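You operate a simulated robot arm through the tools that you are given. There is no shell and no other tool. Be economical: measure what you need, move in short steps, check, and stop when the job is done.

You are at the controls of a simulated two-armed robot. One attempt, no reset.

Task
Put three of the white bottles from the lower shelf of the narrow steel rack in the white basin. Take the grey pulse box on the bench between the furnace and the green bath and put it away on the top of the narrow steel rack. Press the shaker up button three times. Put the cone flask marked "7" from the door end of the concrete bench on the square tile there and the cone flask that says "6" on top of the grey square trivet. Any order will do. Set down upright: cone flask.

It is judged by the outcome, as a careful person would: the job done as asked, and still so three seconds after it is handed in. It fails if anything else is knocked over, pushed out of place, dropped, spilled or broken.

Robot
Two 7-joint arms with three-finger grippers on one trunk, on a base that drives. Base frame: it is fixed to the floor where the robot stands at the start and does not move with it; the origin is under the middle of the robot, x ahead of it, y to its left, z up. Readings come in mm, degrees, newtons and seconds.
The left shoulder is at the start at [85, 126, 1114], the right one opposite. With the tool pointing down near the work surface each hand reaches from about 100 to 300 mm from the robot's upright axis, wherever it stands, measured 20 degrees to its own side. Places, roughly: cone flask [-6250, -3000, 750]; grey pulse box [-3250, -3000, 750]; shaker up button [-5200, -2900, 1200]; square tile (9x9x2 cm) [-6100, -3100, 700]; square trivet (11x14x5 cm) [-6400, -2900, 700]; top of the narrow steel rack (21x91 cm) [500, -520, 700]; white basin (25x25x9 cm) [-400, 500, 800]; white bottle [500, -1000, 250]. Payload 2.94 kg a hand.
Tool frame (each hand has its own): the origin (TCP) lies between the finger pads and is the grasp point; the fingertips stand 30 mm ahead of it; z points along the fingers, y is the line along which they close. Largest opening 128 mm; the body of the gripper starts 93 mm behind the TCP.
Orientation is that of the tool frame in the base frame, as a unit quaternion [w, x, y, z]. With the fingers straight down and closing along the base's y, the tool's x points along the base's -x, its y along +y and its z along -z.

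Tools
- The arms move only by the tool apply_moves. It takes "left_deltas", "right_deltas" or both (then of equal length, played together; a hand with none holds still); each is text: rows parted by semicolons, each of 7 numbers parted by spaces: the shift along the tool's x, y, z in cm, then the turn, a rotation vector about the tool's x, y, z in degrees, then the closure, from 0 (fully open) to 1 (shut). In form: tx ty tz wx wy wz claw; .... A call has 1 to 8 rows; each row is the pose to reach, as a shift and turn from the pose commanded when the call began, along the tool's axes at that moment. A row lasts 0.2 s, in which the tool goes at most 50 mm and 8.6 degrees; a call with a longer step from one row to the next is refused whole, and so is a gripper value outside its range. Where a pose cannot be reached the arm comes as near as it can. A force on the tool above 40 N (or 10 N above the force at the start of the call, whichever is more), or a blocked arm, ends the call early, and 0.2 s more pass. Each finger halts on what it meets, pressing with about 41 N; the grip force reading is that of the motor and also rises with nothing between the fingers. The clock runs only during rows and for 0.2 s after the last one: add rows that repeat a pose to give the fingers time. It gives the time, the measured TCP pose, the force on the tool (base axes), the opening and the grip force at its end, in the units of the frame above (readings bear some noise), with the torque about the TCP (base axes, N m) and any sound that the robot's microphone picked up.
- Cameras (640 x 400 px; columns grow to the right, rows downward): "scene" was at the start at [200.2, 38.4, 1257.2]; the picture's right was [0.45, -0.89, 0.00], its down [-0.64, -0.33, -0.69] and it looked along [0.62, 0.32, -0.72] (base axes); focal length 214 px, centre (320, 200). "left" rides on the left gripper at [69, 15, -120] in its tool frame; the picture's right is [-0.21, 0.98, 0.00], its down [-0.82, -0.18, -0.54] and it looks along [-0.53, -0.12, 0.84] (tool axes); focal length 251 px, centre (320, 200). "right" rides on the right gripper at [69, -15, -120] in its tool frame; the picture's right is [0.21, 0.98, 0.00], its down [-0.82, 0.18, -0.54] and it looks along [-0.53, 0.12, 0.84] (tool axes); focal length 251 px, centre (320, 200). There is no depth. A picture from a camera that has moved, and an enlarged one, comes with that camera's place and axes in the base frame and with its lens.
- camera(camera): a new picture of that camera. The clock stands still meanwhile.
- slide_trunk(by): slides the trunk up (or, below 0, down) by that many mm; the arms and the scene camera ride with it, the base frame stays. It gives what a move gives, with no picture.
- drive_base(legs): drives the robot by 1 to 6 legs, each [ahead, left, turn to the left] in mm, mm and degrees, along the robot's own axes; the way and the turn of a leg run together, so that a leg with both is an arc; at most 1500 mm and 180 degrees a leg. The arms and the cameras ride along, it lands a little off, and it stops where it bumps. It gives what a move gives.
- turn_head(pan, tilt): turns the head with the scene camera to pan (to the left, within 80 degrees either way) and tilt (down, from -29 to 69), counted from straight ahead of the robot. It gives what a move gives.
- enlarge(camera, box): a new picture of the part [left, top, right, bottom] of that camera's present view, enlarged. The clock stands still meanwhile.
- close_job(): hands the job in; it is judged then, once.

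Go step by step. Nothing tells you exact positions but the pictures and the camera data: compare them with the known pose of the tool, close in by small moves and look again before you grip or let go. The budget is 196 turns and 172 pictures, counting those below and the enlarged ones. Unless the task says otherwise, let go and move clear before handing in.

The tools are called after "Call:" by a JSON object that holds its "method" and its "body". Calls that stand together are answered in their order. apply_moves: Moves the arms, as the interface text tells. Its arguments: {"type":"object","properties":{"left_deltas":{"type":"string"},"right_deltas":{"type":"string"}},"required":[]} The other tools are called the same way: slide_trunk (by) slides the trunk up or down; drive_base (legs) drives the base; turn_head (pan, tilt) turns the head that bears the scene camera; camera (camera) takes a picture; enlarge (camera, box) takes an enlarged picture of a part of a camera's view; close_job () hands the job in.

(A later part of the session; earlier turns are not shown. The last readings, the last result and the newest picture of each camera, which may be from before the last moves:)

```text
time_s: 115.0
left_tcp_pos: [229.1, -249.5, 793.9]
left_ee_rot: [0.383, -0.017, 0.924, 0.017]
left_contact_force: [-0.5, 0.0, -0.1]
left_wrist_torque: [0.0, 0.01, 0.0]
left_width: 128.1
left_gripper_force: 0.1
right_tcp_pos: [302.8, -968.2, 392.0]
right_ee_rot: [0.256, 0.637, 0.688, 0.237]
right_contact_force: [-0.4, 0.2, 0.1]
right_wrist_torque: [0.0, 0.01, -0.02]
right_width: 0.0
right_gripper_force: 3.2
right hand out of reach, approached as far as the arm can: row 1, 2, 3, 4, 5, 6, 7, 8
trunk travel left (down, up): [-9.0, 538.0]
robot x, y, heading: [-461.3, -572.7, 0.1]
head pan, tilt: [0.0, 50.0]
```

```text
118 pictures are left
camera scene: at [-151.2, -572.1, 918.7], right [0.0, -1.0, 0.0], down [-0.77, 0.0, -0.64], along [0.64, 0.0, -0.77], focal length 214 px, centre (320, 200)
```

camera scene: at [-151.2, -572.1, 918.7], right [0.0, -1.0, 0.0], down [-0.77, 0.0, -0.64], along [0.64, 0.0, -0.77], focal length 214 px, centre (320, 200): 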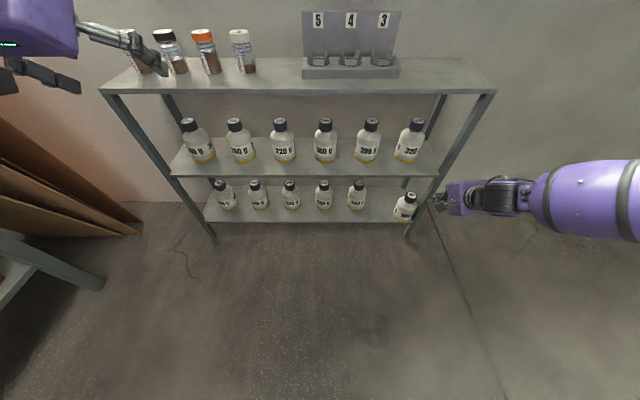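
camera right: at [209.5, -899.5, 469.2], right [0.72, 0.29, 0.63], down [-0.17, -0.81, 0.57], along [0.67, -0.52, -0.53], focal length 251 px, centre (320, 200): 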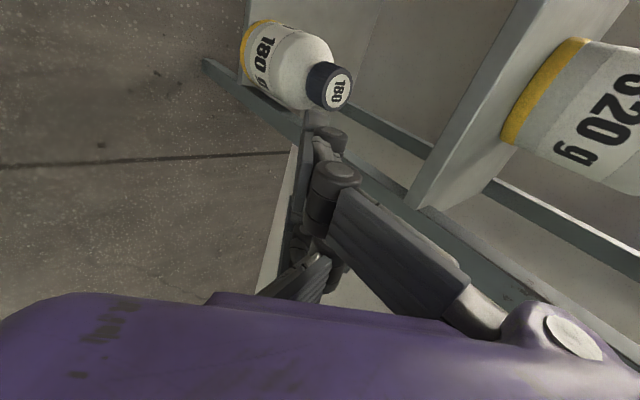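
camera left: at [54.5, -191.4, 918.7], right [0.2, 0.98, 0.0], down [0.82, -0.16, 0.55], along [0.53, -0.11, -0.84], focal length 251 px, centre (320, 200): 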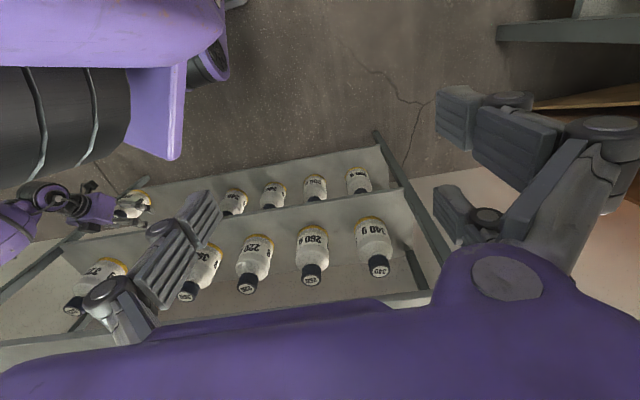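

I'll back up 150 mm and keep lowering.

Call:
{"method": "drive_base", "body": {"legs": [[-150, 0, 0]]}}

Call:
{"method": "apply_moves", "body": {"right_deltas": "0 -2.5 3 0 0 0 1; 0 -5 6 0 0 0 1; 0 -7.5 9 0 0 0 1; 0 -10 12 0 0 0 1; 0 -12.5 14 0 0 0 1; 0 -12.5 14 0 0 0 1"}}

Call:
{"method": "apply_moves", "body": {"right_deltas": "0 -2.5 3 0 0 0 1; 0 -5 6 0 0 0 1; 0 -7.5 9 0 0 0 1; 0 -7.5 9 0 0 0 1"}}

```text
time_s: 116.3
left_tcp_pos: [76.4, -250.9, 794.8]
left_ee_rot: [0.383, -0.017, 0.923, 0.018]
left_contact_force: [0.4, 0.2, 0.1]
left_wrist_torque: [-0.02, -0.02, -0.01]
left_width: 128.0
left_gripper_force: 0.1
right_tcp_pos: [152.4, -968.3, 392.6]
right_ee_rot: [0.256, 0.637, 0.687, 0.236]
right_contact_force: [0.8, -0.4, 0.3]
right_wrist_torque: [-0.03, 0.0, 0.01]
right_width: 0.0
right_gripper_force: 3.3
trunk travel left (down, up): [-9.0, 538.0]
robot x, y, heading: [-608.6, -572.4, -0.0]
head pan, tilt: [0.0, 50.0]
```

```text
time_s: 117.7
left_tcp_pos: [78.1, -251.5, 794.5]
left_ee_rot: [0.383, -0.016, 0.924, 0.017]
left_contact_force: [-0.4, -0.4, 0.3]
left_wrist_torque: [-0.01, 0.0, 0.04]
left_width: 128.1
left_gripper_force: 0.1
right_tcp_pos: [200.4, -976.7, 314.8]
right_ee_rot: [0.24, 0.641, 0.694, 0.223]
right_contact_force: [-0.6, 0.2, 0.5]
right_wrist_torque: [-0.03, -0.02, 0.01]
right_width: 0.0
right_gripper_force: 3.4
right hand out of reach, approached as far as the arm can: row 1, 2, 3, 4, 5, 6
trunk travel left (down, up): [-9.0, 538.0]
robot x, y, heading: [-608.8, -572.5, -0.1]
head pan, tilt: [0.0, 50.0]
```

```text
time_s: 118.7
left_tcp_pos: [78.2, -252.2, 795.2]
left_ee_rot: [0.383, -0.017, 0.924, 0.018]
left_contact_force: [-0.6, 0.6, 0.1]
left_wrist_torque: [-0.03, 0.02, 0.01]
left_width: 128.1
left_gripper_force: 0.2
right_tcp_pos: [217.0, -983.8, 323.6]
right_ee_rot: [0.253, 0.638, 0.689, 0.233]
right_contact_force: [-1.0, 0.7, -1.0]
right_wrist_torque: [-0.03, -0.02, -0.02]
right_width: 0.0
right_gripper_force: 2.4
right hand out of reach, approached as far as the arm can: row 1, 2, 3, 4
trunk travel left (down, up): [-9.0, 538.0]
robot x, y, heading: [-610.0, -571.8, -0.0]
head pan, tilt: [0.0, 50.0]
```

Call:
{"method": "apply_moves", "body": {"right_deltas": "0 -2.6 -0.5 2 0 0 1; 0 -5.2 -1 4 0 0 1; 0 -7.8 -1.5 6 0 0 1; 0 -10.4 -2 8 0 0 1; 0 -13 -2.5 10 0 0 1; 0 -13 -2.5 10 0 0 1"}}

Call:
{"method": "slide_trunk", "body": {"by": -9}}

Call:
{"method": "camera", "body": {"camera": "scene"}}

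```text
time_s: 120.1
left_tcp_pos: [78.2, -251.2, 794.7]
left_ee_rot: [0.382, -0.017, 0.924, 0.018]
left_contact_force: [-0.5, -0.5, 0.0]
left_wrist_torque: [0.04, 0.02, 0.01]
left_width: 128.0
left_gripper_force: 0.0
right_tcp_pos: [115.7, -997.3, 275.9]
right_ee_rot: [0.193, 0.658, 0.707, 0.172]
right_contact_force: [0.4, -0.3, -0.2]
right_wrist_torque: [0.0, -0.02, 0.0]
right_width: 0.0
right_gripper_force: 3.3
right hand out of reach, approached as far as the arm can: row 1, 2, 3, 4, 5, 6
trunk travel left (down, up): [-9.0, 538.0]
robot x, y, heading: [-606.6, -571.8, 0.0]
head pan, tilt: [0.0, 50.0]
```

```text
time_s: 120.7
left_tcp_pos: [77.4, -251.4, 786.5]
left_ee_rot: [0.383, -0.017, 0.923, 0.019]
left_contact_force: [0.0, -0.5, 0.5]
left_wrist_torque: [0.03, -0.03, -0.02]
left_width: 127.9
left_gripper_force: 0.1
right_tcp_pos: [119.0, -999.0, 271.8]
right_ee_rot: [0.194, 0.657, 0.708, 0.172]
right_contact_force: [1.3, -0.2, 0.4]
right_wrist_torque: [-0.01, 0.0, -0.01]
right_width: 0.2
right_gripper_force: 3.0
trunk travel left (down, up): [0.0, 547.0]
robot x, y, heading: [-608.4, -574.7, -0.3]
head pan, tilt: [0.0, 50.0]
```

```text
117 pictures are left
camera scene: at [-301.4, -572.3, 914.1], right [0.0, -1.0, 0.0], down [-0.77, 0.0, -0.64], along [0.64, 0.0, -0.77], focal length 214 px, centre (320, 200)
```

scene: 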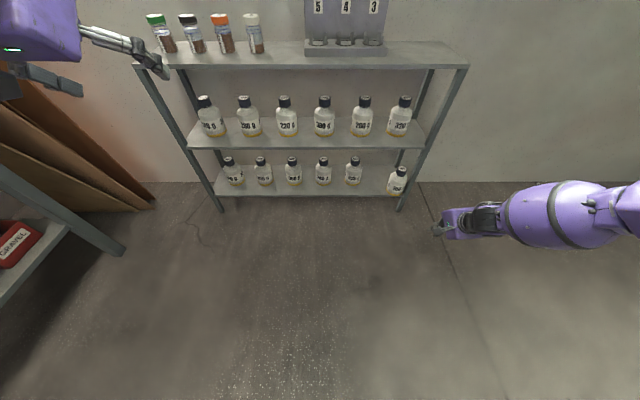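

This rolled pose works at z≈272, but from the front the steep hand would hit the middle shelf. From the rack's open right end it's clear, so I'll drive round there and nudge the bottle left past the leg.

Call:
{"method": "drive_base", "body": {"legs": [[0, -1130, 0], [208, 0, 0], [0, 0, 80]]}}

Call:
{"method": "turn_head", "body": {"pan": -25, "tilt": 35}}

Call:
{"method": "camera", "body": {"camera": "scene"}}

Call:
{"method": "camera", "body": {"camera": "right"}}

```text
time_s: 126.7
left_tcp_pos: [84.3, -900.1, 782.9]
left_ee_rot: [0.381, -0.007, 0.924, 0.011]
left_contact_force: [0.7, 0.2, 0.3]
left_wrist_torque: [-0.01, 0.01, 0.05]
left_width: 128.0
left_gripper_force: 0.0
right_tcp_pos: [106.9, -1653.8, 275.5]
right_ee_rot: [0.199, 0.667, 0.699, 0.167]
right_contact_force: [-0.1, -0.2, -0.4]
right_wrist_torque: [0.0, -0.02, 0.04]
right_width: 0.0
right_gripper_force: 3.1
trunk travel left (down, up): [0.0, 547.0]
robot x, y, heading: [-608.1, -1209.5, -1.3]
head pan, tilt: [0.0, 50.0]
stopped in leg 1: the robot was blocked; the commanded pose is now the measured one
```

```text
time_s: 127.6
left_tcp_pos: [84.4, -896.2, 782.1]
left_ee_rot: [0.382, -0.009, 0.924, 0.009]
left_contact_force: [0.3, 0.4, -0.6]
left_wrist_torque: [0.02, 0.04, 0.02]
left_width: 128.0
left_gripper_force: 0.1
right_tcp_pos: [108.0, -1649.8, 276.3]
right_ee_rot: [0.199, 0.665, 0.7, 0.166]
right_contact_force: [-0.5, 0.3, -0.2]
right_wrist_torque: [-0.02, -0.02, -0.02]
right_width: 0.0
right_gripper_force: 2.8
trunk travel left (down, up): [0.0, 547.0]
robot x, y, heading: [-606.7, -1206.1, -1.5]
head pan, tilt: [-25.0, 35.0]
```

```text
116 pictures are left
camera scene: at [-300.4, -1244.6, 936.3], right [-0.44, -0.9, 0.01], down [-0.51, 0.25, -0.82], along [0.73, -0.37, -0.57], focal length 214 px, centre (320, 200)
```

scene: 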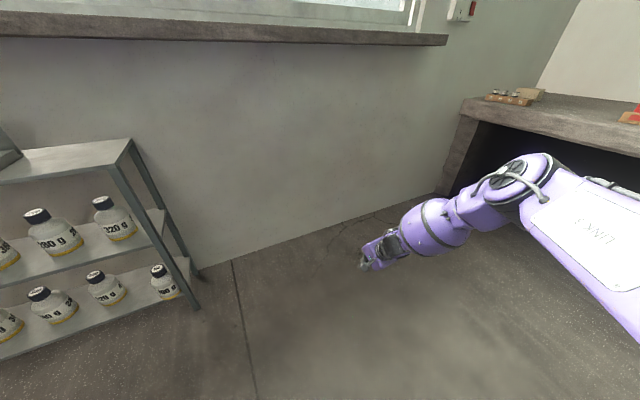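

```text
115 pictures are left
camera right: at [33.8, -1577.2, 369.1], right [0.84, 0.27, 0.47], down [-0.09, -0.79, 0.61], along [0.54, -0.55, -0.64], focal length 251 px, centre (320, 200)
```

right: 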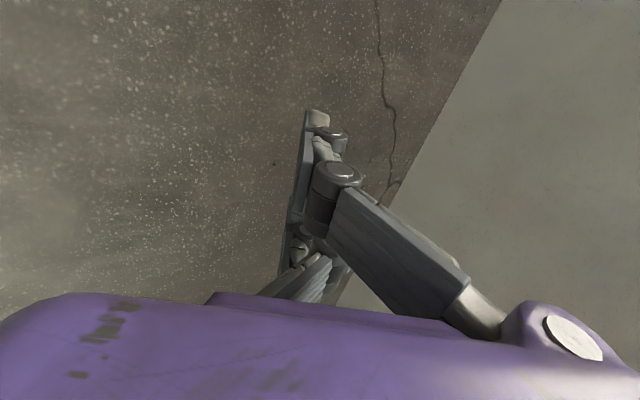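

The base stopped at y −1209, touching something behind/right (the cart). I'll move away forward first, then right, then turn.

Call:
{"method": "drive_base", "body": {"legs": [[40, 20, 1.4], [170, 0, 0], [0, -480, 0]]}}

Call:
{"method": "turn_head", "body": {"pan": -75, "tilt": 35}}

Call:
{"method": "camera", "body": {"camera": "scene"}}

```text
time_s: 133.9
left_tcp_pos: [288.0, -1339.5, 784.7]
left_ee_rot: [0.381, -0.022, 0.924, 0.019]
left_contact_force: [1.1, 0.2, -0.4]
left_wrist_torque: [0.01, 0.02, 0.0]
left_width: 128.0
left_gripper_force: 0.0
right_tcp_pos: [339.0, -2088.4, 272.5]
right_ee_rot: [0.194, 0.654, 0.71, 0.173]
right_contact_force: [1.0, 0.7, 0.2]
right_wrist_torque: [-0.01, 0.02, 0.04]
right_width: 0.1
right_gripper_force: 2.9
trunk travel left (down, up): [0.0, 547.0]
robot x, y, heading: [-395.7, -1670.2, 0.5]
head pan, tilt: [-25.0, 35.0]
```

```text
time_s: 135.1
left_tcp_pos: [287.4, -1339.9, 783.4]
left_ee_rot: [0.382, -0.023, 0.924, 0.019]
left_contact_force: [1.1, 0.2, 0.4]
left_wrist_torque: [-0.01, -0.02, -0.02]
left_width: 127.9
left_gripper_force: 0.0
right_tcp_pos: [337.5, -2088.5, 273.1]
right_ee_rot: [0.195, 0.654, 0.71, 0.173]
right_contact_force: [0.1, 0.3, 0.2]
right_wrist_torque: [-0.01, 0.01, -0.02]
right_width: 0.1
right_gripper_force: 2.8
trunk travel left (down, up): [0.0, 547.0]
robot x, y, heading: [-396.0, -1671.1, 0.9]
head pan, tilt: [-75.0, 35.0]
```

```text
114 pictures are left
camera scene: at [-140.8, -1750.7, 935.8], right [-0.96, -0.27, 0.0], down [-0.15, 0.55, -0.82], along [0.22, -0.79, -0.57], focal length 214 px, centre (320, 200)
```

scene: 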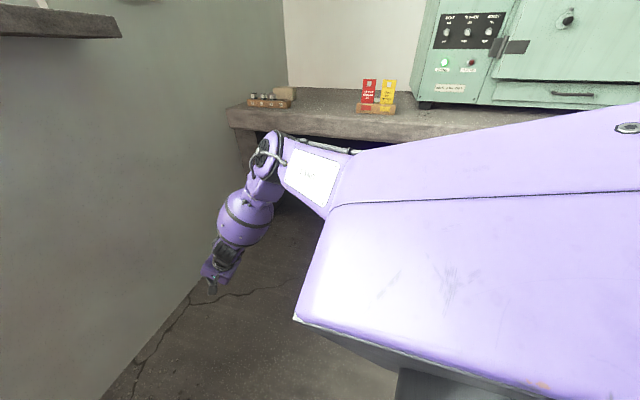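

Call:
{"method": "drive_base", "body": {"legs": [[0, 0, 79.5]]}}

Call:
{"method": "turn_head", "body": {"pan": -25, "tilt": 40}}

Call:
{"method": "camera", "body": {"camera": "scene"}}

Call:
{"method": "camera", "body": {"camera": "right"}}

```text
time_s: 139.0
left_tcp_pos: [-585.3, -935.4, 785.3]
left_ee_rot: [0.281, -0.604, 0.7, 0.259]
left_contact_force: [0.2, 0.6, 0.6]
left_wrist_torque: [-0.02, 0.0, 0.0]
left_width: 128.2
left_gripper_force: 0.0
right_tcp_pos: [158.8, -1032.5, 272.4]
right_ee_rot: [0.041, 0.054, 0.964, 0.257]
right_contact_force: [0.3, 0.6, -0.3]
right_wrist_torque: [-0.01, 0.03, -0.01]
right_width: 0.0
right_gripper_force: 3.2
trunk travel left (down, up): [0.0, 547.0]
robot x, y, heading: [-398.9, -1668.1, 79.2]
head pan, tilt: [-75.0, 35.0]
stopped in leg 1: the robot was blocked; the commanded pose is now the measured one
```

```text
time_s: 140.1
left_tcp_pos: [-585.4, -936.4, 785.3]
left_ee_rot: [0.282, -0.603, 0.7, 0.259]
left_contact_force: [-0.2, 0.0, -0.5]
left_wrist_torque: [-0.01, -0.01, -0.01]
left_width: 128.0
left_gripper_force: 0.1
right_tcp_pos: [157.5, -1032.0, 273.6]
right_ee_rot: [0.041, 0.056, 0.964, 0.257]
right_contact_force: [-0.4, 0.1, -0.1]
right_wrist_torque: [0.0, 0.02, 0.0]
right_width: 0.1
right_gripper_force: 2.9
trunk travel left (down, up): [0.0, 547.0]
robot x, y, heading: [-395.9, -1671.5, 79.3]
head pan, tilt: [-25.0, 40.0]
```

```text
113 pictures are left
camera scene: at [-277.6, -1396.7, 932.6], right [0.51, -0.86, 0.0], down [-0.52, -0.31, -0.8], along [0.69, 0.4, -0.6], focal length 214 px, centre (320, 200)
```

scene: 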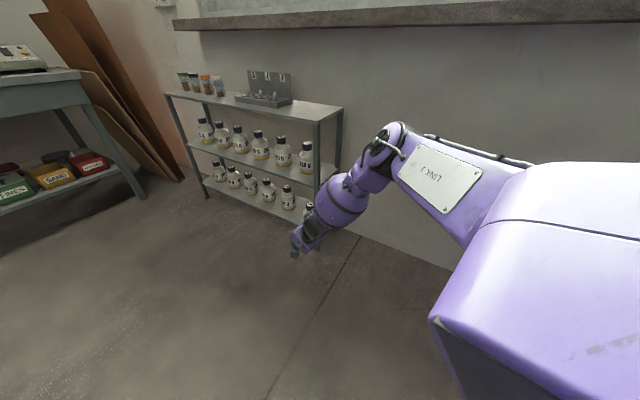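

```text
112 pictures are left
camera right: at [76.6, -1095.1, 365.4], right [-0.13, 0.87, 0.48], down [0.77, -0.21, 0.6], along [0.62, 0.44, -0.64], focal length 251 px, centre (320, 200)
```

right: 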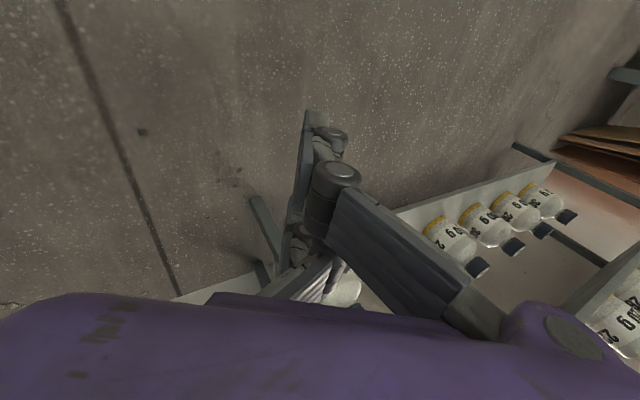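

Now slide right 253 mm (toward the wall side), staying outside the rack end, and look.

Call:
{"method": "drive_base", "body": {"legs": [[8, -253, 0]]}}

Call:
{"method": "camera", "body": {"camera": "right"}}

Call:
{"method": "camera", "body": {"camera": "scene"}}

```text
time_s: 143.0
left_tcp_pos: [-332.3, -973.4, 784.8]
left_ee_rot: [0.284, -0.6, 0.702, 0.257]
left_contact_force: [-0.5, 0.1, -0.6]
left_wrist_torque: [-0.01, -0.01, 0.0]
left_width: 128.0
left_gripper_force: 0.2
right_tcp_pos: [410.0, -1074.9, 272.7]
right_ee_rot: [0.041, 0.057, 0.964, 0.257]
right_contact_force: [0.5, -0.3, -0.2]
right_wrist_torque: [0.04, 0.02, 0.01]
right_width: 0.0
right_gripper_force: 2.5
trunk travel left (down, up): [0.0, 547.0]
robot x, y, heading: [-147.5, -1707.6, 78.9]
head pan, tilt: [-25.0, 40.0]
```

```text
111 pictures are left
camera right: at [328.6, -1136.9, 365.7], right [-0.12, 0.87, 0.48], down [0.77, -0.22, 0.6], along [0.63, 0.44, -0.64], focal length 251 px, centre (320, 200)
```

right: 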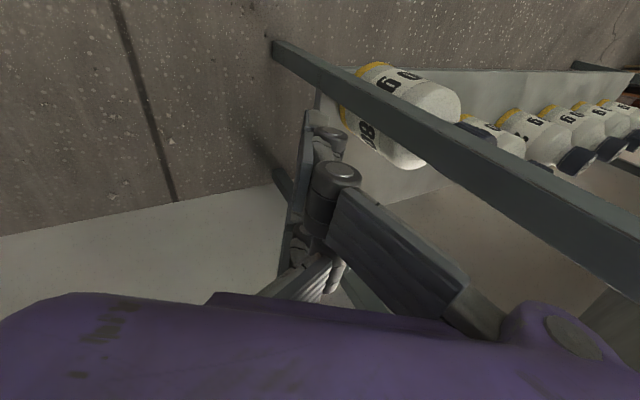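

```text
110 pictures are left
camera scene: at [-27.5, -1436.7, 932.6], right [0.5, -0.86, 0.0], down [-0.52, -0.3, -0.8], along [0.69, 0.4, -0.6], focal length 214 px, centre (320, 200)
```

scene: 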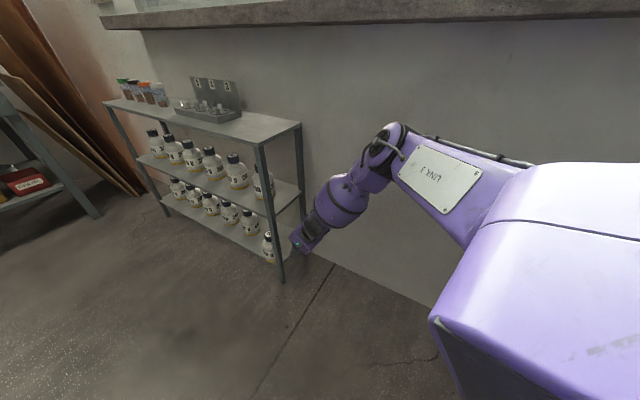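

Geometry fits: the finger should pass behind the leg. Advance 85 mm and look.

Call:
{"method": "drive_base", "body": {"legs": [[85, 0, 0]]}}

Call:
{"method": "camera", "body": {"camera": "right"}}

Call:
{"method": "enlarge", "body": {"camera": "scene", "box": [220, 170, 360, 290]}}

```text
time_s: 144.1
left_tcp_pos: [-317.0, -891.8, 784.5]
left_ee_rot: [0.283, -0.6, 0.703, 0.256]
left_contact_force: [0.1, 0.2, -0.2]
left_wrist_torque: [0.02, -0.03, -0.04]
left_width: 127.9
left_gripper_force: 0.0
right_tcp_pos: [426.2, -998.7, 270.6]
right_ee_rot: [0.042, 0.054, 0.965, 0.253]
right_contact_force: [-2.0, -1.2, -0.6]
right_wrist_torque: [-0.03, -0.03, 0.04]
right_width: 0.0
right_gripper_force: 3.0
trunk travel left (down, up): [0.0, 547.0]
robot x, y, heading: [-130.4, -1627.0, 79.0]
head pan, tilt: [-25.0, 40.0]
stopped in leg 1: the force on the tool passed its limit at 82 N (the readings are from after the stop); the commanded pose is now the measured one
```

```text
109 pictures are left
camera right: at [344.9, -1060.5, 364.3], right [-0.13, 0.87, 0.47], down [0.77, -0.21, 0.6], along [0.62, 0.44, -0.65], focal length 251 px, centre (320, 200)
```

right: 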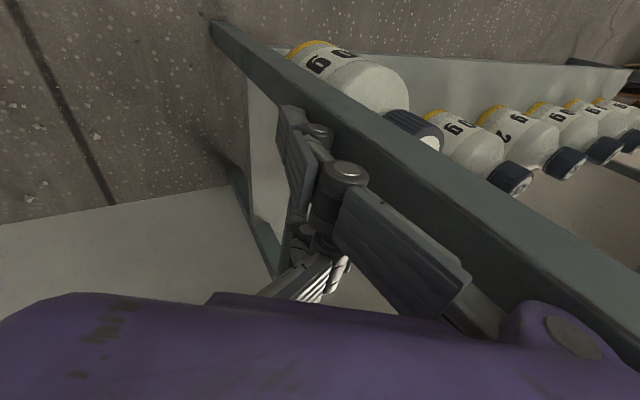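

```text
3.33 times, centred on (290, 230) of scene
camera zoom: at [-11.5, -1355.6, 932.7], right [0.5, -0.87, 0.0], down [-0.52, -0.3, -0.8], along [0.69, 0.4, -0.6], focal length 715 px, centre (420, 100)
```

zoom: 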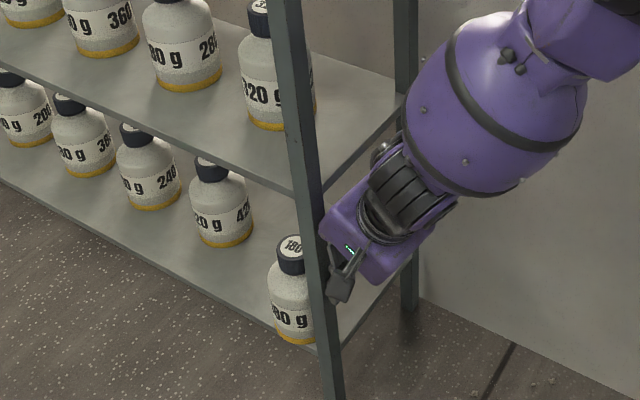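

The finger meets the leg, and new views put the bottle at about (404, −932), close to the shelf edge. That makes the left hand, steep and yawed about −45°, the better choice; I'll retreat and reposition for it.

Call:
{"method": "drive_base", "body": {"legs": [[-120, 0, 0], [0, 150, 0], [0, 0, -124], [-789, 421, 0]]}}

Call:
{"method": "turn_head", "body": {"pan": 20, "tilt": 40}}

Call:
{"method": "camera", "body": {"camera": "scene"}}

```text
time_s: 156.3
left_tcp_pos: [146.7, -1122.5, 785.3]
left_ee_rot: [0.361, 0.335, 0.861, -0.128]
left_contact_force: [-0.2, 0.4, -0.5]
left_wrist_torque: [0.0, -0.02, -0.02]
left_width: 128.1
left_gripper_force: 0.0
right_tcp_pos: [-352.0, -1682.5, 271.3]
right_ee_rot: [0.242, 0.877, 0.407, 0.084]
right_contact_force: [-0.5, -0.6, 0.1]
right_wrist_torque: [-0.03, 0.02, 0.03]
right_width: 0.3
right_gripper_force: 2.8
trunk travel left (down, up): [0.0, 547.0]
robot x, y, heading: [-571.4, -871.0, -44.8]
head pan, tilt: [-25.0, 40.0]
```

```text
time_s: 157.5
left_tcp_pos: [147.3, -1124.0, 784.9]
left_ee_rot: [0.359, 0.336, 0.861, -0.128]
left_contact_force: [0.7, -0.2, -0.1]
left_wrist_torque: [-0.02, 0.01, 0.02]
left_width: 128.0
left_gripper_force: 0.1
right_tcp_pos: [-352.3, -1681.9, 270.8]
right_ee_rot: [0.243, 0.877, 0.406, 0.083]
right_contact_force: [0.1, -0.3, 0.0]
right_wrist_torque: [0.01, -0.02, 0.0]
right_width: 0.1
right_gripper_force: 2.5
trunk travel left (down, up): [0.0, 547.0]
robot x, y, heading: [-567.0, -872.6, -44.7]
head pan, tilt: [20.0, 40.0]
```

```text
107 pictures are left
camera scene: at [-408.9, -1117.8, 932.9], right [-1.0, 0.06, 0.0], down [0.04, 0.6, -0.8], along [-0.05, -0.8, -0.6], focal length 214 px, centre (320, 200)
```

scene: 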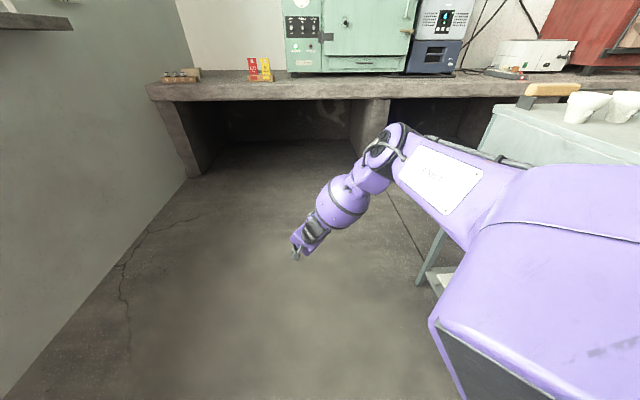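

Lower the left hand.

Call:
{"method": "apply_moves", "body": {"left_deltas": "3.4 0.8 3.4 0 0 0 0; 6.8 1.6 6.8 0 0 0 0; 10.2 2.4 10.2 0 0 0 0; 13.6 3.2 13.6 0 0 0 0; 17 4 17 0 0 0 0; 20.4 4.8 20.4 0 0 0 0; 23.8 5.6 23.8 0 0 0 0; 27.2 6.4 27.2 0 0 0 0"}}

Call:
{"method": "apply_moves", "body": {"left_deltas": "2.5 0 2.5 0 1.5 0 0; 5 0 5 0 3 0 0; 7.5 0 7.5 0 4.5 0 0; 10 0 10 0 6 0 0; 12.5 0 10 0 7.5 0 0; 15 0 10 0 9 0 0; 15 0 10 0 10 0 0"}}

Call:
{"method": "camera", "body": {"camera": "scene"}}

Call:
{"method": "camera", "body": {"camera": "left"}}

```text
time_s: 159.3
left_tcp_pos: [196.0, -1070.6, 401.5]
left_ee_rot: [0.36, 0.336, 0.861, -0.129]
left_contact_force: [-0.5, -0.3, -0.1]
left_wrist_torque: [0.02, -0.01, -0.01]
left_width: 127.7
left_gripper_force: 0.1
right_tcp_pos: [-352.4, -1682.7, 271.4]
right_ee_rot: [0.243, 0.877, 0.407, 0.083]
right_contact_force: [-0.7, 0.0, -0.5]
right_wrist_torque: [0.0, -0.01, 0.01]
right_width: 0.0
right_gripper_force: 2.6
trunk travel left (down, up): [0.0, 547.0]
robot x, y, heading: [-568.2, -868.0, -45.0]
head pan, tilt: [20.0, 40.0]
```

```text
time_s: 160.9
left_tcp_pos: [172.4, -1041.0, 226.1]
left_ee_rot: [0.283, 0.345, 0.889, -0.098]
left_contact_force: [-0.2, 1.0, -0.7]
left_wrist_torque: [-0.01, 0.0, 0.01]
left_width: 127.9
left_gripper_force: 0.1
right_tcp_pos: [-352.9, -1681.7, 270.8]
right_ee_rot: [0.242, 0.877, 0.407, 0.083]
right_contact_force: [0.7, 0.2, 0.0]
right_wrist_torque: [-0.01, 0.04, 0.01]
right_width: 0.1
right_gripper_force: 2.6
trunk travel left (down, up): [0.0, 547.0]
robot x, y, heading: [-566.6, -869.2, -44.9]
head pan, tilt: [20.0, 40.0]
```

```text
106 pictures are left
camera scene: at [-408.9, -1117.8, 932.9], right [-1.0, 0.06, 0.0], down [0.04, 0.6, -0.8], along [-0.05, -0.8, -0.6], focal length 214 px, centre (320, 200)
```

scene: 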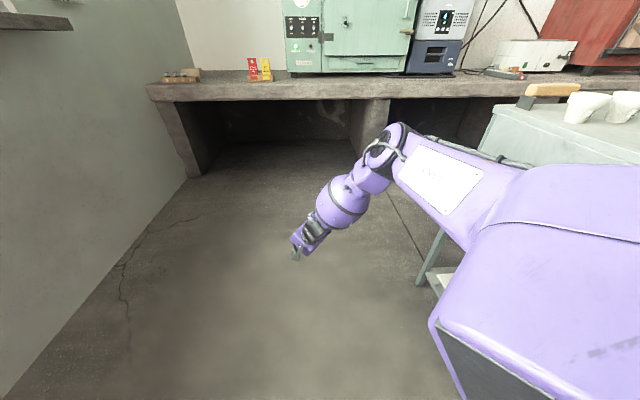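

```text
105 pictures are left
camera left: at [89.0, -946.2, 285.6], right [0.78, 0.6, 0.14], down [0.14, -0.39, 0.91], along [0.61, -0.69, -0.39], focal length 251 px, centre (320, 200)
```

left: 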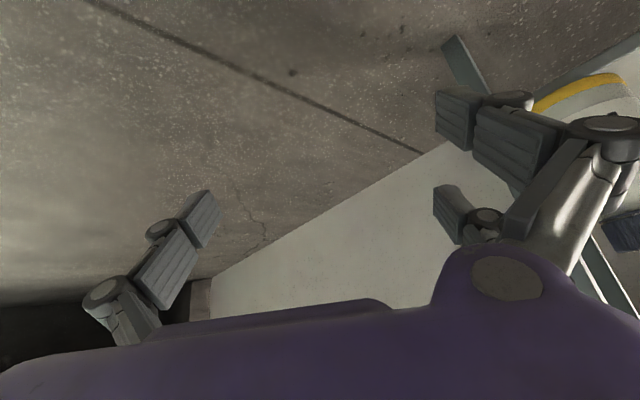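

The left arm in this configuration goes low easily. Raise 42 mm, part-close, and drive so the hand sits 60 mm short of the bottle.

Call:
{"method": "apply_moves", "body": {"left_deltas": "-1.2 0 -1.7 0 0 0 0.12; -2.4 0 -3.4 0 0 0 0.25; -2.4 0 -3.4 0 0 0 0.25"}}

Call:
{"method": "turn_head", "body": {"pan": 45, "tilt": 45}}

Call:
{"method": "drive_base", "body": {"legs": [[0, 150, 0], [22, 85, 0]]}}

Call:
{"method": "camera", "body": {"camera": "left"}}

Call:
{"method": "camera", "body": {"camera": "scene"}}

```text
time_s: 161.7
left_tcp_pos: [172.1, -1042.8, 265.8]
left_ee_rot: [0.284, 0.345, 0.889, -0.098]
left_contact_force: [-0.3, 0.5, -0.2]
left_wrist_torque: [0.01, 0.03, -0.02]
left_width: 96.1
left_gripper_force: 0.1
right_tcp_pos: [-352.1, -1682.1, 270.3]
right_ee_rot: [0.243, 0.876, 0.407, 0.083]
right_contact_force: [-0.1, -0.2, 0.2]
right_wrist_torque: [-0.02, 0.0, 0.0]
right_width: 0.0
right_gripper_force: 2.8
trunk travel left (down, up): [0.0, 547.0]
robot x, y, heading: [-565.6, -868.0, -44.9]
head pan, tilt: [20.0, 40.0]
```

```text
time_s: 162.6
left_tcp_pos: [171.6, -1044.1, 267.3]
left_ee_rot: [0.283, 0.345, 0.89, -0.098]
left_contact_force: [0.5, 0.4, -0.4]
left_wrist_torque: [0.01, -0.03, -0.04]
left_width: 96.1
left_gripper_force: 0.2
right_tcp_pos: [-352.2, -1682.5, 272.1]
right_ee_rot: [0.243, 0.876, 0.408, 0.083]
right_contact_force: [0.6, 0.1, -0.5]
right_wrist_torque: [0.0, 0.04, 0.03]
right_width: 0.0
right_gripper_force: 2.8
trunk travel left (down, up): [0.0, 547.0]
robot x, y, heading: [-569.0, -872.4, -44.7]
head pan, tilt: [45.0, 45.0]
```

```text
time_s: 165.6
left_tcp_pos: [354.2, -894.1, 266.1]
left_ee_rot: [0.284, 0.346, 0.889, -0.098]
left_contact_force: [0.8, 0.5, 0.0]
left_wrist_torque: [0.0, 0.01, -0.01]
left_width: 96.1
left_gripper_force: 0.1
right_tcp_pos: [-172.4, -1531.2, 271.2]
right_ee_rot: [0.243, 0.877, 0.407, 0.083]
right_contact_force: [-0.4, 0.1, 0.3]
right_wrist_torque: [-0.01, -0.01, -0.03]
right_width: 0.0
right_gripper_force: 2.9
trunk travel left (down, up): [0.0, 547.0]
robot x, y, heading: [-384.0, -716.9, -44.9]
head pan, tilt: [45.0, 45.0]
```

```text
104 pictures are left
camera left: at [271.0, -797.3, 325.7], right [0.78, 0.6, 0.14], down [0.14, -0.39, 0.91], along [0.61, -0.69, -0.39], focal length 251 px, centre (320, 200)
```

left: 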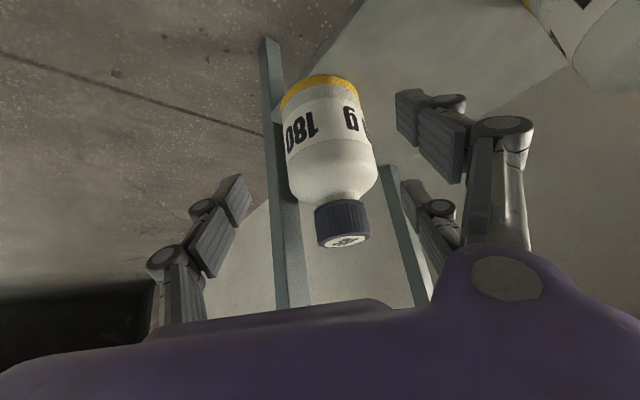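

```text
103 pictures are left
camera scene: at [-227.3, -965.8, 932.0], right [-1.0, 0.06, 0.0], down [0.04, 0.61, -0.79], along [-0.05, -0.79, -0.61], focal length 214 px, centre (320, 200)
```

scene: 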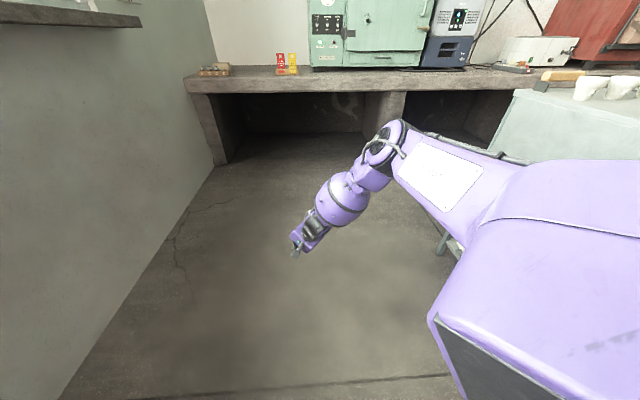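

The leg is close to the outer finger, so a bit more yaw is needed and a narrower opening biased toward the inside. Back off, turn 10° right, restage.

Call:
{"method": "apply_moves", "body": {"left_deltas": "-0.7 0 -1 0 0 0 0.35; -0.7 0 -1 0 0 0 0.45; -0.7 0 -1 0 0 0 0.45"}}

Call:
{"method": "drive_base", "body": {"legs": [[-60, 0, 0], [0, 0, -10], [-32, 141, 0]]}}

Call:
{"method": "camera", "body": {"camera": "left"}}

```text
time_s: 166.3
left_tcp_pos: [353.1, -891.7, 277.9]
left_ee_rot: [0.284, 0.346, 0.889, -0.098]
left_contact_force: [-0.7, 1.0, 0.9]
left_wrist_torque: [0.01, -0.01, -0.01]
left_width: 70.3
left_gripper_force: 0.0
right_tcp_pos: [-171.3, -1531.1, 270.6]
right_ee_rot: [0.243, 0.877, 0.406, 0.083]
right_contact_force: [0.4, 0.8, 0.8]
right_wrist_torque: [0.03, -0.02, -0.01]
right_width: 0.0
right_gripper_force: 3.3
trunk travel left (down, up): [0.0, 547.0]
robot x, y, heading: [-384.1, -719.7, -44.9]
head pan, tilt: [45.0, 45.0]
```

```text
time_s: 169.5
left_tcp_pos: [367.5, -869.5, 278.5]
left_ee_rot: [0.274, 0.423, 0.855, -0.124]
left_contact_force: [-0.3, 0.2, 0.6]
left_wrist_torque: [0.0, 0.0, 0.02]
left_width: 70.4
left_gripper_force: 0.0
right_tcp_pos: [-262.7, -1406.2, 271.7]
right_ee_rot: [0.249, 0.909, 0.329, 0.061]
right_contact_force: [0.1, 0.5, -0.1]
right_wrist_torque: [0.03, 0.01, 0.0]
right_width: 0.2
right_gripper_force: 3.3
trunk travel left (down, up): [0.0, 547.0]
robot x, y, heading: [-331.7, -569.2, -54.8]
head pan, tilt: [45.0, 45.0]
```

```text
102 pictures are left
camera left: at [301.3, -760.4, 337.9], right [0.88, 0.46, 0.14], down [0.07, -0.41, 0.91], along [0.48, -0.79, -0.39], focal length 251 px, centre (320, 200)
```

left: 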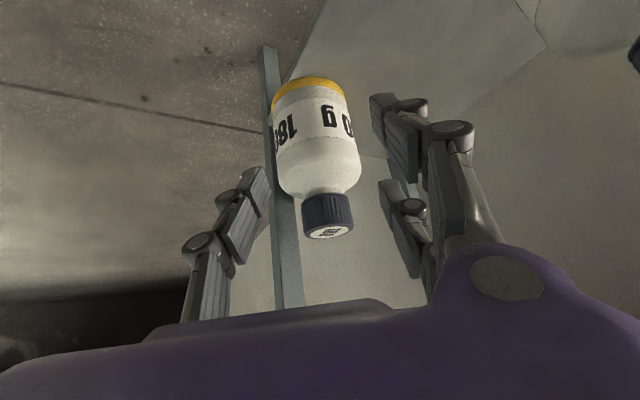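

Triangulated cap centre ≈ (411, −933, 266). Advance 50 mm, check.

Call:
{"method": "drive_base", "body": {"legs": [[50, 3, 0]]}}

Call:
{"method": "camera", "body": {"camera": "left"}}

```text
time_s: 170.4
left_tcp_pos: [370.2, -890.6, 266.2]
left_ee_rot: [0.257, 0.424, 0.859, -0.125]
left_contact_force: [-0.3, -0.4, -0.4]
left_wrist_torque: [0.02, 0.02, -0.01]
left_width: 70.4
left_gripper_force: 0.0
right_tcp_pos: [-238.0, -1435.4, 271.9]
right_ee_rot: [0.25, 0.908, 0.329, 0.062]
right_contact_force: [1.2, 1.0, 0.7]
right_wrist_torque: [-0.01, -0.02, 0.01]
right_width: 0.0
right_gripper_force: 3.0
trunk travel left (down, up): [0.0, 547.0]
robot x, y, heading: [-311.8, -596.3, -54.8]
head pan, tilt: [45.0, 45.0]
stopped in leg 1: the force on the tool passed its limit at 132 N (the readings are from after the stop); the commanded pose is now the measured one
```

```text
101 pictures are left
camera left: at [308.4, -781.6, 329.4], right [0.88, 0.45, 0.12], down [0.09, -0.42, 0.9], along [0.46, -0.79, -0.41], focal length 251 px, centre (320, 200)
```

left: 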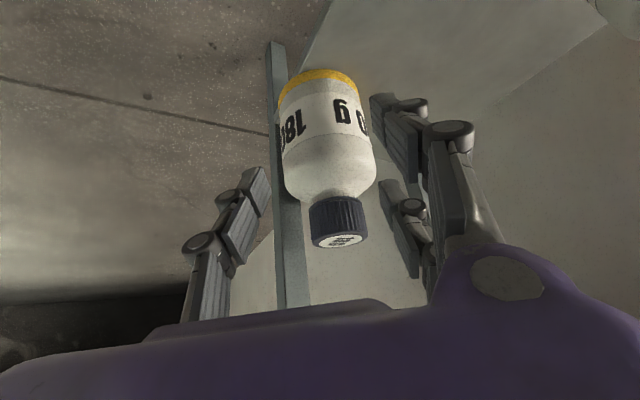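

The gripper's upper box met the middle shelf's front edge; the hand needs a flatter pitch. Back off 70 mm and flatten by 17°.

Call:
{"method": "drive_base", "body": {"legs": [[-80, 0, 0]]}}

Call:
{"method": "apply_moves", "body": {"left_deltas": "0 0 0 0 -4 0 0.45; 0 0 0 0 -8 0 0.45; 0 0 0 0 -12 0 0.45; 0 0 0 0 -16 0 0.45; 0 0 0 0 -20 0 0.45; 0 0 0 0 -20 0 0.45"}}

Call:
{"method": "camera", "body": {"camera": "left"}}

```text
time_s: 171.5
left_tcp_pos: [325.6, -825.2, 266.0]
left_ee_rot: [0.257, 0.424, 0.859, -0.126]
left_contact_force: [0.2, 0.5, 0.3]
left_wrist_torque: [-0.02, 0.02, -0.01]
left_width: 70.4
left_gripper_force: 0.1
right_tcp_pos: [-284.3, -1369.7, 273.0]
right_ee_rot: [0.25, 0.908, 0.33, 0.062]
right_contact_force: [-0.4, -0.3, -0.9]
right_wrist_torque: [0.0, -0.03, 0.03]
right_width: 0.1
right_gripper_force: 3.1
trunk travel left (down, up): [0.0, 547.0]
robot x, y, heading: [-359.8, -529.8, -54.5]
head pan, tilt: [45.0, 45.0]
```

```text
time_s: 172.9
left_tcp_pos: [327.2, -824.1, 266.3]
left_ee_rot: [0.403, 0.396, 0.801, -0.196]
left_contact_force: [0.0, 0.4, -0.3]
left_wrist_torque: [0.0, -0.04, -0.01]
left_width: 70.3
left_gripper_force: 0.0
right_tcp_pos: [-284.5, -1369.0, 271.4]
right_ee_rot: [0.25, 0.909, 0.329, 0.061]
right_contact_force: [0.6, -0.2, -0.5]
right_wrist_torque: [-0.02, -0.01, 0.01]
right_width: 0.0
right_gripper_force: 3.5
trunk travel left (down, up): [0.0, 547.0]
robot x, y, heading: [-357.3, -531.6, -54.6]
head pan, tilt: [45.0, 45.0]
```

```text
100 pictures are left
camera left: at [255.1, -705.3, 283.5], right [0.85, 0.49, 0.18], down [-0.11, -0.16, 0.98], along [0.51, -0.86, -0.08], focal length 251 px, centre (320, 200)
```

left: 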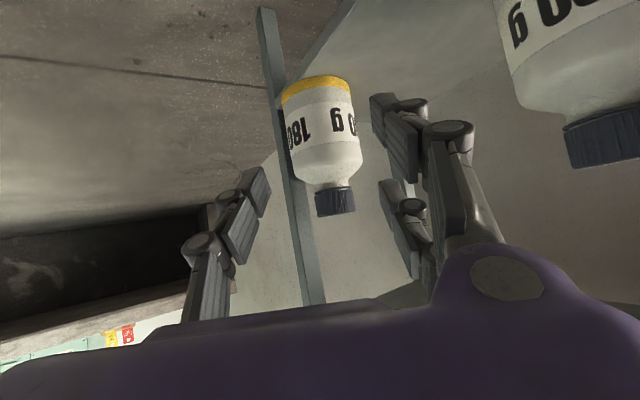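

That worked and there is room to go flatter. Flatten 9° more and re-measure the cap.

Call:
{"method": "apply_moves", "body": {"left_deltas": "0 0 0 0 -5 0 0.45; 0 0 0 0 -9 0 0.45; 0 0 0 0 -9 0 0.45"}}

Call:
{"method": "enlarge", "body": {"camera": "left", "box": [220, 60, 460, 260]}}

```text
time_s: 173.7
left_tcp_pos: [325.8, -824.0, 266.6]
left_ee_rot: [0.465, 0.379, 0.767, -0.227]
left_contact_force: [0.6, 0.8, 0.5]
left_wrist_torque: [0.04, 0.01, -0.01]
left_width: 70.4
left_gripper_force: 0.0
right_tcp_pos: [-284.5, -1370.3, 270.9]
right_ee_rot: [0.25, 0.908, 0.33, 0.062]
right_contact_force: [0.4, -0.2, 1.2]
right_wrist_torque: [0.02, 0.01, 0.03]
right_width: 0.0
right_gripper_force: 3.4
trunk travel left (down, up): [0.0, 547.0]
robot x, y, heading: [-355.9, -531.7, -54.7]
head pan, tilt: [45.0, 45.0]
```

```text
2.00 times, centred on (340, 160) of left
camera zoom: at [254.2, -704.9, 261.6], right [0.83, 0.52, 0.19], down [-0.2, -0.04, 0.98], along [0.51, -0.86, 0.08], focal length 503 px, centre (280, 280)
```

zoom: 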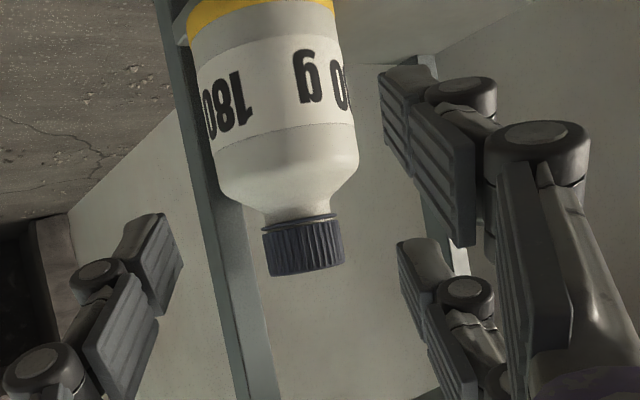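

Cap centre ≈ (408, −933, 268) confirmed. Raise 7 mm, advance 90 mm, check.

Call:
{"method": "apply_moves", "body": {"left_deltas": "-0.6 0 -0.3 0 0 0 0.45; -0.6 0 -0.3 0 0 0 0.45"}}

Call:
{"method": "drive_base", "body": {"legs": [[90, 9, 0]]}}

Call:
{"method": "camera", "body": {"camera": "left"}}

```text
time_s: 174.3
left_tcp_pos: [326.2, -825.5, 273.6]
left_ee_rot: [0.465, 0.379, 0.768, -0.227]
left_contact_force: [-0.1, 1.2, 1.0]
left_wrist_torque: [-0.03, -0.04, 0.06]
left_width: 70.4
left_gripper_force: 0.0
right_tcp_pos: [-284.8, -1370.1, 271.2]
right_ee_rot: [0.25, 0.908, 0.33, 0.062]
right_contact_force: [-0.1, 0.8, 0.2]
right_wrist_torque: [0.02, -0.02, 0.01]
right_width: 0.0
right_gripper_force: 2.8
trunk travel left (down, up): [0.0, 547.0]
robot x, y, heading: [-356.2, -532.3, -54.7]
head pan, tilt: [45.0, 45.0]
```

```text
time_s: 175.4
left_tcp_pos: [385.4, -890.2, 273.4]
left_ee_rot: [0.464, 0.378, 0.768, -0.227]
left_contact_force: [-0.1, -0.6, 0.3]
left_wrist_torque: [0.0, 0.0, 0.03]
left_width: 70.6
left_gripper_force: 0.1
right_tcp_pos: [-224.6, -1438.2, 271.9]
right_ee_rot: [0.25, 0.908, 0.33, 0.062]
right_contact_force: [-0.1, -0.4, -0.2]
right_wrist_torque: [-0.01, 0.01, 0.02]
right_width: 0.1
right_gripper_force: 3.1
trunk travel left (down, up): [0.0, 547.0]
robot x, y, heading: [-298.5, -597.9, -54.7]
head pan, tilt: [45.0, 45.0]
```

```text
98 pictures are left
camera left: at [312.8, -771.5, 268.5], right [0.83, 0.52, 0.19], down [-0.2, -0.04, 0.98], along [0.51, -0.86, 0.07], focal length 251 px, centre (320, 200)
```

left: 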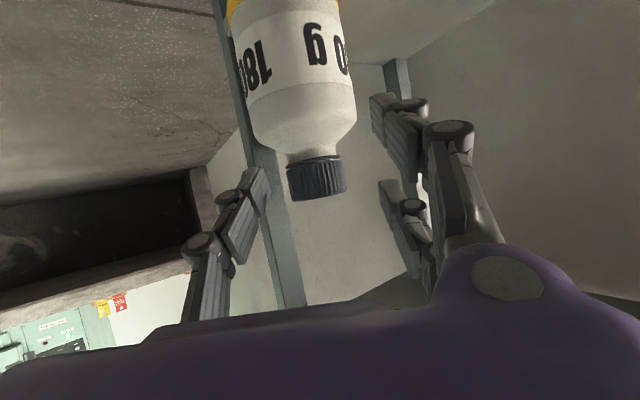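

Call:
{"method": "drive_base", "body": {"legs": [[37, 2, 0]]}}

Call:
{"method": "camera", "body": {"camera": "left"}}

```text
time_s: 176.3
left_tcp_pos: [408.5, -920.1, 273.3]
left_ee_rot: [0.464, 0.379, 0.768, -0.227]
left_contact_force: [-0.8, -0.5, -1.1]
left_wrist_torque: [-0.03, -0.01, 0.0]
left_width: 70.5
left_gripper_force: 0.0
right_tcp_pos: [-201.3, -1466.4, 271.9]
right_ee_rot: [0.25, 0.908, 0.33, 0.062]
right_contact_force: [-0.8, -0.1, 0.0]
right_wrist_torque: [-0.02, 0.02, -0.02]
right_width: 0.2
right_gripper_force: 2.9
trunk travel left (down, up): [0.0, 547.0]
robot x, y, heading: [-272.2, -627.6, -54.6]
head pan, tilt: [45.0, 45.0]
```

```text
97 pictures are left
camera left: at [335.8, -799.8, 268.4], right [0.83, 0.52, 0.19], down [-0.2, -0.04, 0.98], along [0.51, -0.86, 0.07], focal length 251 px, centre (320, 200)
```

left: 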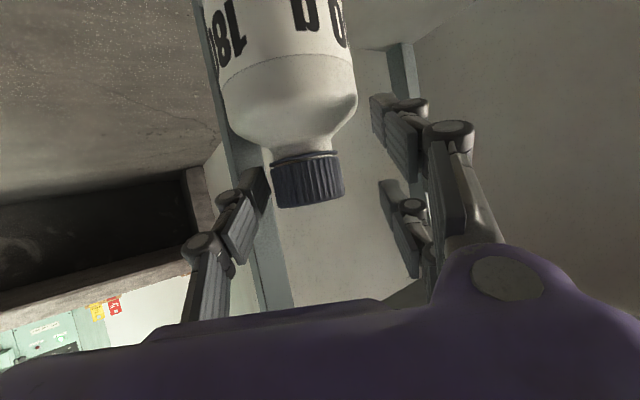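

The cap sits between the fingers. Close.

Call:
{"method": "apply_moves", "body": {"left_deltas": "0 0 0 0 0 0 0.55; 0 0 0 0 0 0 0.7; 0 0 0 0 0 0 1; 0 0 0 0 0 0 1; 0 0 0 0 0 0 1"}}

Call:
{"method": "camera", "body": {"camera": "left"}}

```text
time_s: 177.5
left_tcp_pos: [409.2, -919.7, 273.6]
left_ee_rot: [0.465, 0.378, 0.768, -0.226]
left_contact_force: [0.7, 1.8, 2.2]
left_wrist_torque: [0.19, -0.24, 0.04]
left_width: 57.5
left_gripper_force: 41.0
right_tcp_pos: [-201.1, -1466.1, 271.7]
right_ee_rot: [0.249, 0.908, 0.331, 0.063]
right_contact_force: [0.2, 0.2, -0.7]
right_wrist_torque: [0.0, 0.04, 0.0]
right_width: 0.0
right_gripper_force: 3.0
trunk travel left (down, up): [0.0, 547.0]
robot x, y, heading: [-276.5, -626.2, -54.7]
head pan, tilt: [45.0, 45.0]
```

```text
96 pictures are left
camera left: at [336.0, -799.7, 268.8], right [0.83, 0.52, 0.19], down [-0.2, -0.04, 0.98], along [0.51, -0.86, 0.08], focal length 251 px, centre (320, 200)
```

left: 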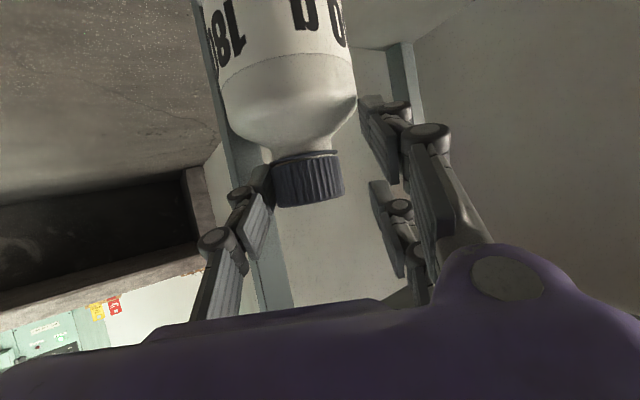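

I see the gripper really has one finger on one side and two spread ±32 mm on the other, so the lower one rides on the bottle's shoulder. A body grip at z≈195 will be far better; open, back out, go lower.

Call:
{"method": "apply_moves", "body": {"left_deltas": "0 0 0 0 0 0 0.5; 0 0 0 0 0 0 0.45; 0 0 0 0 0 0 0.45"}}

Call:
{"method": "drive_base", "body": {"legs": [[-110, 0, 0]]}}

Call:
{"method": "apply_moves", "body": {"left_deltas": "1.8 0 0.9 0 0 0 0.22; 3.6 0 1.8 0 0 0 0.22; 5.4 0 2.7 0 0 0 0.22; 7 0 3.6 0 0 0 0.22; 7 0 3.6 0 0 0 0.22"}}

Call:
{"method": "camera", "body": {"camera": "left"}}

```text
time_s: 178.3
left_tcp_pos: [408.1, -920.1, 273.1]
left_ee_rot: [0.464, 0.378, 0.768, -0.226]
left_contact_force: [-0.2, -0.3, 0.1]
left_wrist_torque: [0.03, 0.01, 0.03]
left_width: 70.3
left_gripper_force: 0.0
right_tcp_pos: [-199.9, -1465.6, 272.5]
right_ee_rot: [0.249, 0.908, 0.33, 0.061]
right_contact_force: [-0.5, -0.5, -0.2]
right_wrist_torque: [-0.01, -0.01, 0.03]
right_width: 0.0
right_gripper_force: 2.8
trunk travel left (down, up): [0.0, 547.0]
robot x, y, heading: [-273.9, -625.3, -54.7]
head pan, tilt: [45.0, 45.0]
```

```text
time_s: 179.4
left_tcp_pos: [345.3, -830.0, 274.0]
left_ee_rot: [0.464, 0.378, 0.768, -0.227]
left_contact_force: [0.0, -0.1, 0.0]
left_wrist_torque: [0.01, 0.0, 0.0]
left_width: 70.5
left_gripper_force: 0.1
right_tcp_pos: [-263.4, -1375.9, 272.6]
right_ee_rot: [0.249, 0.908, 0.331, 0.062]
right_contact_force: [0.1, 1.1, -0.4]
right_wrist_torque: [0.02, 0.02, -0.02]
right_width: 0.0
right_gripper_force: 3.1
trunk travel left (down, up): [0.0, 547.0]
robot x, y, heading: [-338.3, -540.8, -54.5]
head pan, tilt: [45.0, 45.0]
```

```text
time_s: 180.7
left_tcp_pos: [344.7, -828.5, 194.2]
left_ee_rot: [0.464, 0.379, 0.768, -0.227]
left_contact_force: [0.4, 0.7, 0.2]
left_wrist_torque: [0.03, -0.01, -0.03]
left_width: 99.8
left_gripper_force: 0.0
right_tcp_pos: [-265.0, -1376.6, 273.2]
right_ee_rot: [0.25, 0.908, 0.331, 0.062]
right_contact_force: [-0.2, 0.3, 0.5]
right_wrist_torque: [-0.01, 0.0, 0.01]
right_width: 0.0
right_gripper_force: 2.7
trunk travel left (down, up): [0.0, 547.0]
robot x, y, heading: [-339.5, -539.1, -54.7]
head pan, tilt: [45.0, 45.0]
```

```text
95 pictures are left
camera left: at [272.5, -709.2, 190.0], right [0.83, 0.52, 0.19], down [-0.2, -0.04, 0.98], along [0.51, -0.85, 0.08], focal length 251 px, centre (320, 200)
```

left: 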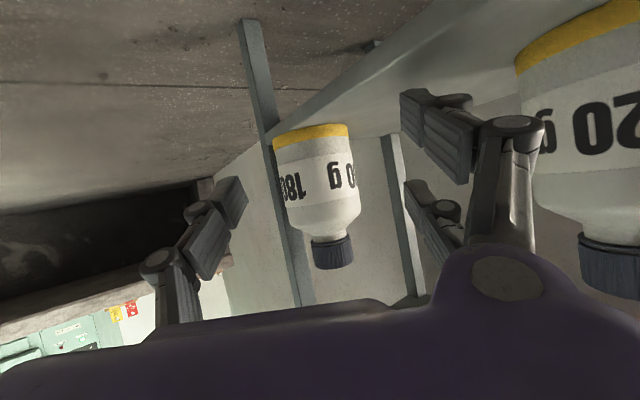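

Reached z 194 with room. Advance 70 mm, check.

Call:
{"method": "drive_base", "body": {"legs": [[70, -11, 0]]}}

Call:
{"method": "camera", "body": {"camera": "left"}}

```text
time_s: 181.7
left_tcp_pos: [376.0, -890.6, 194.3]
left_ee_rot: [0.464, 0.377, 0.769, -0.225]
left_contact_force: [0.1, 0.0, 0.2]
left_wrist_torque: [-0.01, -0.05, -0.02]
left_width: 100.0
left_gripper_force: 0.0
right_tcp_pos: [-230.8, -1439.3, 272.3]
right_ee_rot: [0.25, 0.908, 0.331, 0.062]
right_contact_force: [-0.8, -0.4, 0.5]
right_wrist_torque: [0.01, -0.05, 0.04]
right_width: 0.2
right_gripper_force: 3.2
trunk travel left (down, up): [0.0, 547.0]
robot x, y, heading: [-307.1, -601.6, -54.6]
head pan, tilt: [45.0, 45.0]
```

```text
94 pictures are left
camera left: at [303.7, -770.5, 190.0], right [0.83, 0.52, 0.19], down [-0.2, -0.04, 0.98], along [0.51, -0.85, 0.07], focal length 251 px, centre (320, 200)
```

left: 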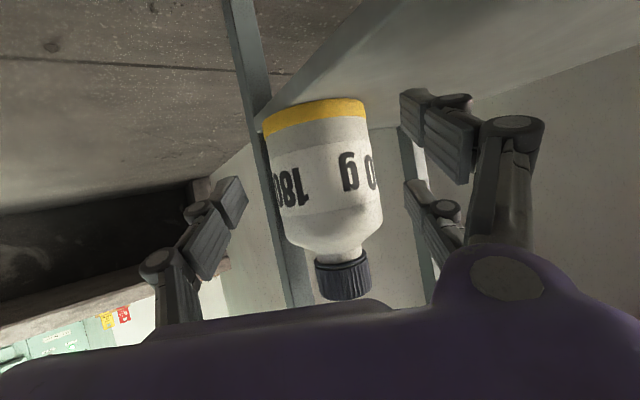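

Call:
{"method": "drive_base", "body": {"legs": [[42, 0, 0]]}}

Call:
{"method": "camera", "body": {"camera": "left"}}

```text
time_s: 182.6
left_tcp_pos: [400.6, -923.1, 195.6]
left_ee_rot: [0.465, 0.377, 0.769, -0.225]
left_contact_force: [-0.3, -0.3, -0.3]
left_wrist_torque: [0.03, 0.0, 0.01]
left_width: 100.0
left_gripper_force: 0.1
right_tcp_pos: [-206.8, -1473.3, 271.8]
right_ee_rot: [0.249, 0.908, 0.332, 0.062]
right_contact_force: [0.2, 0.8, -0.9]
right_wrist_torque: [0.0, 0.02, 0.02]
right_width: 0.1
right_gripper_force: 2.7
trunk travel left (down, up): [0.0, 547.0]
robot x, y, heading: [-281.1, -633.1, -54.5]
head pan, tilt: [45.0, 45.0]
```

```text
93 pictures are left
camera left: at [328.0, -803.9, 190.0], right [0.83, 0.52, 0.19], down [-0.2, -0.04, 0.98], along [0.52, -0.85, 0.07], focal length 251 px, centre (320, 200)
```

left: 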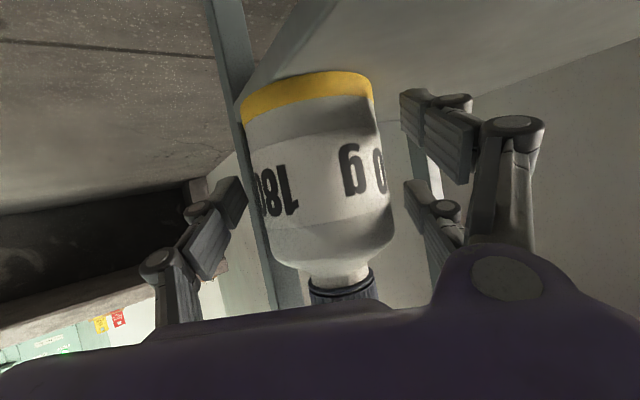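

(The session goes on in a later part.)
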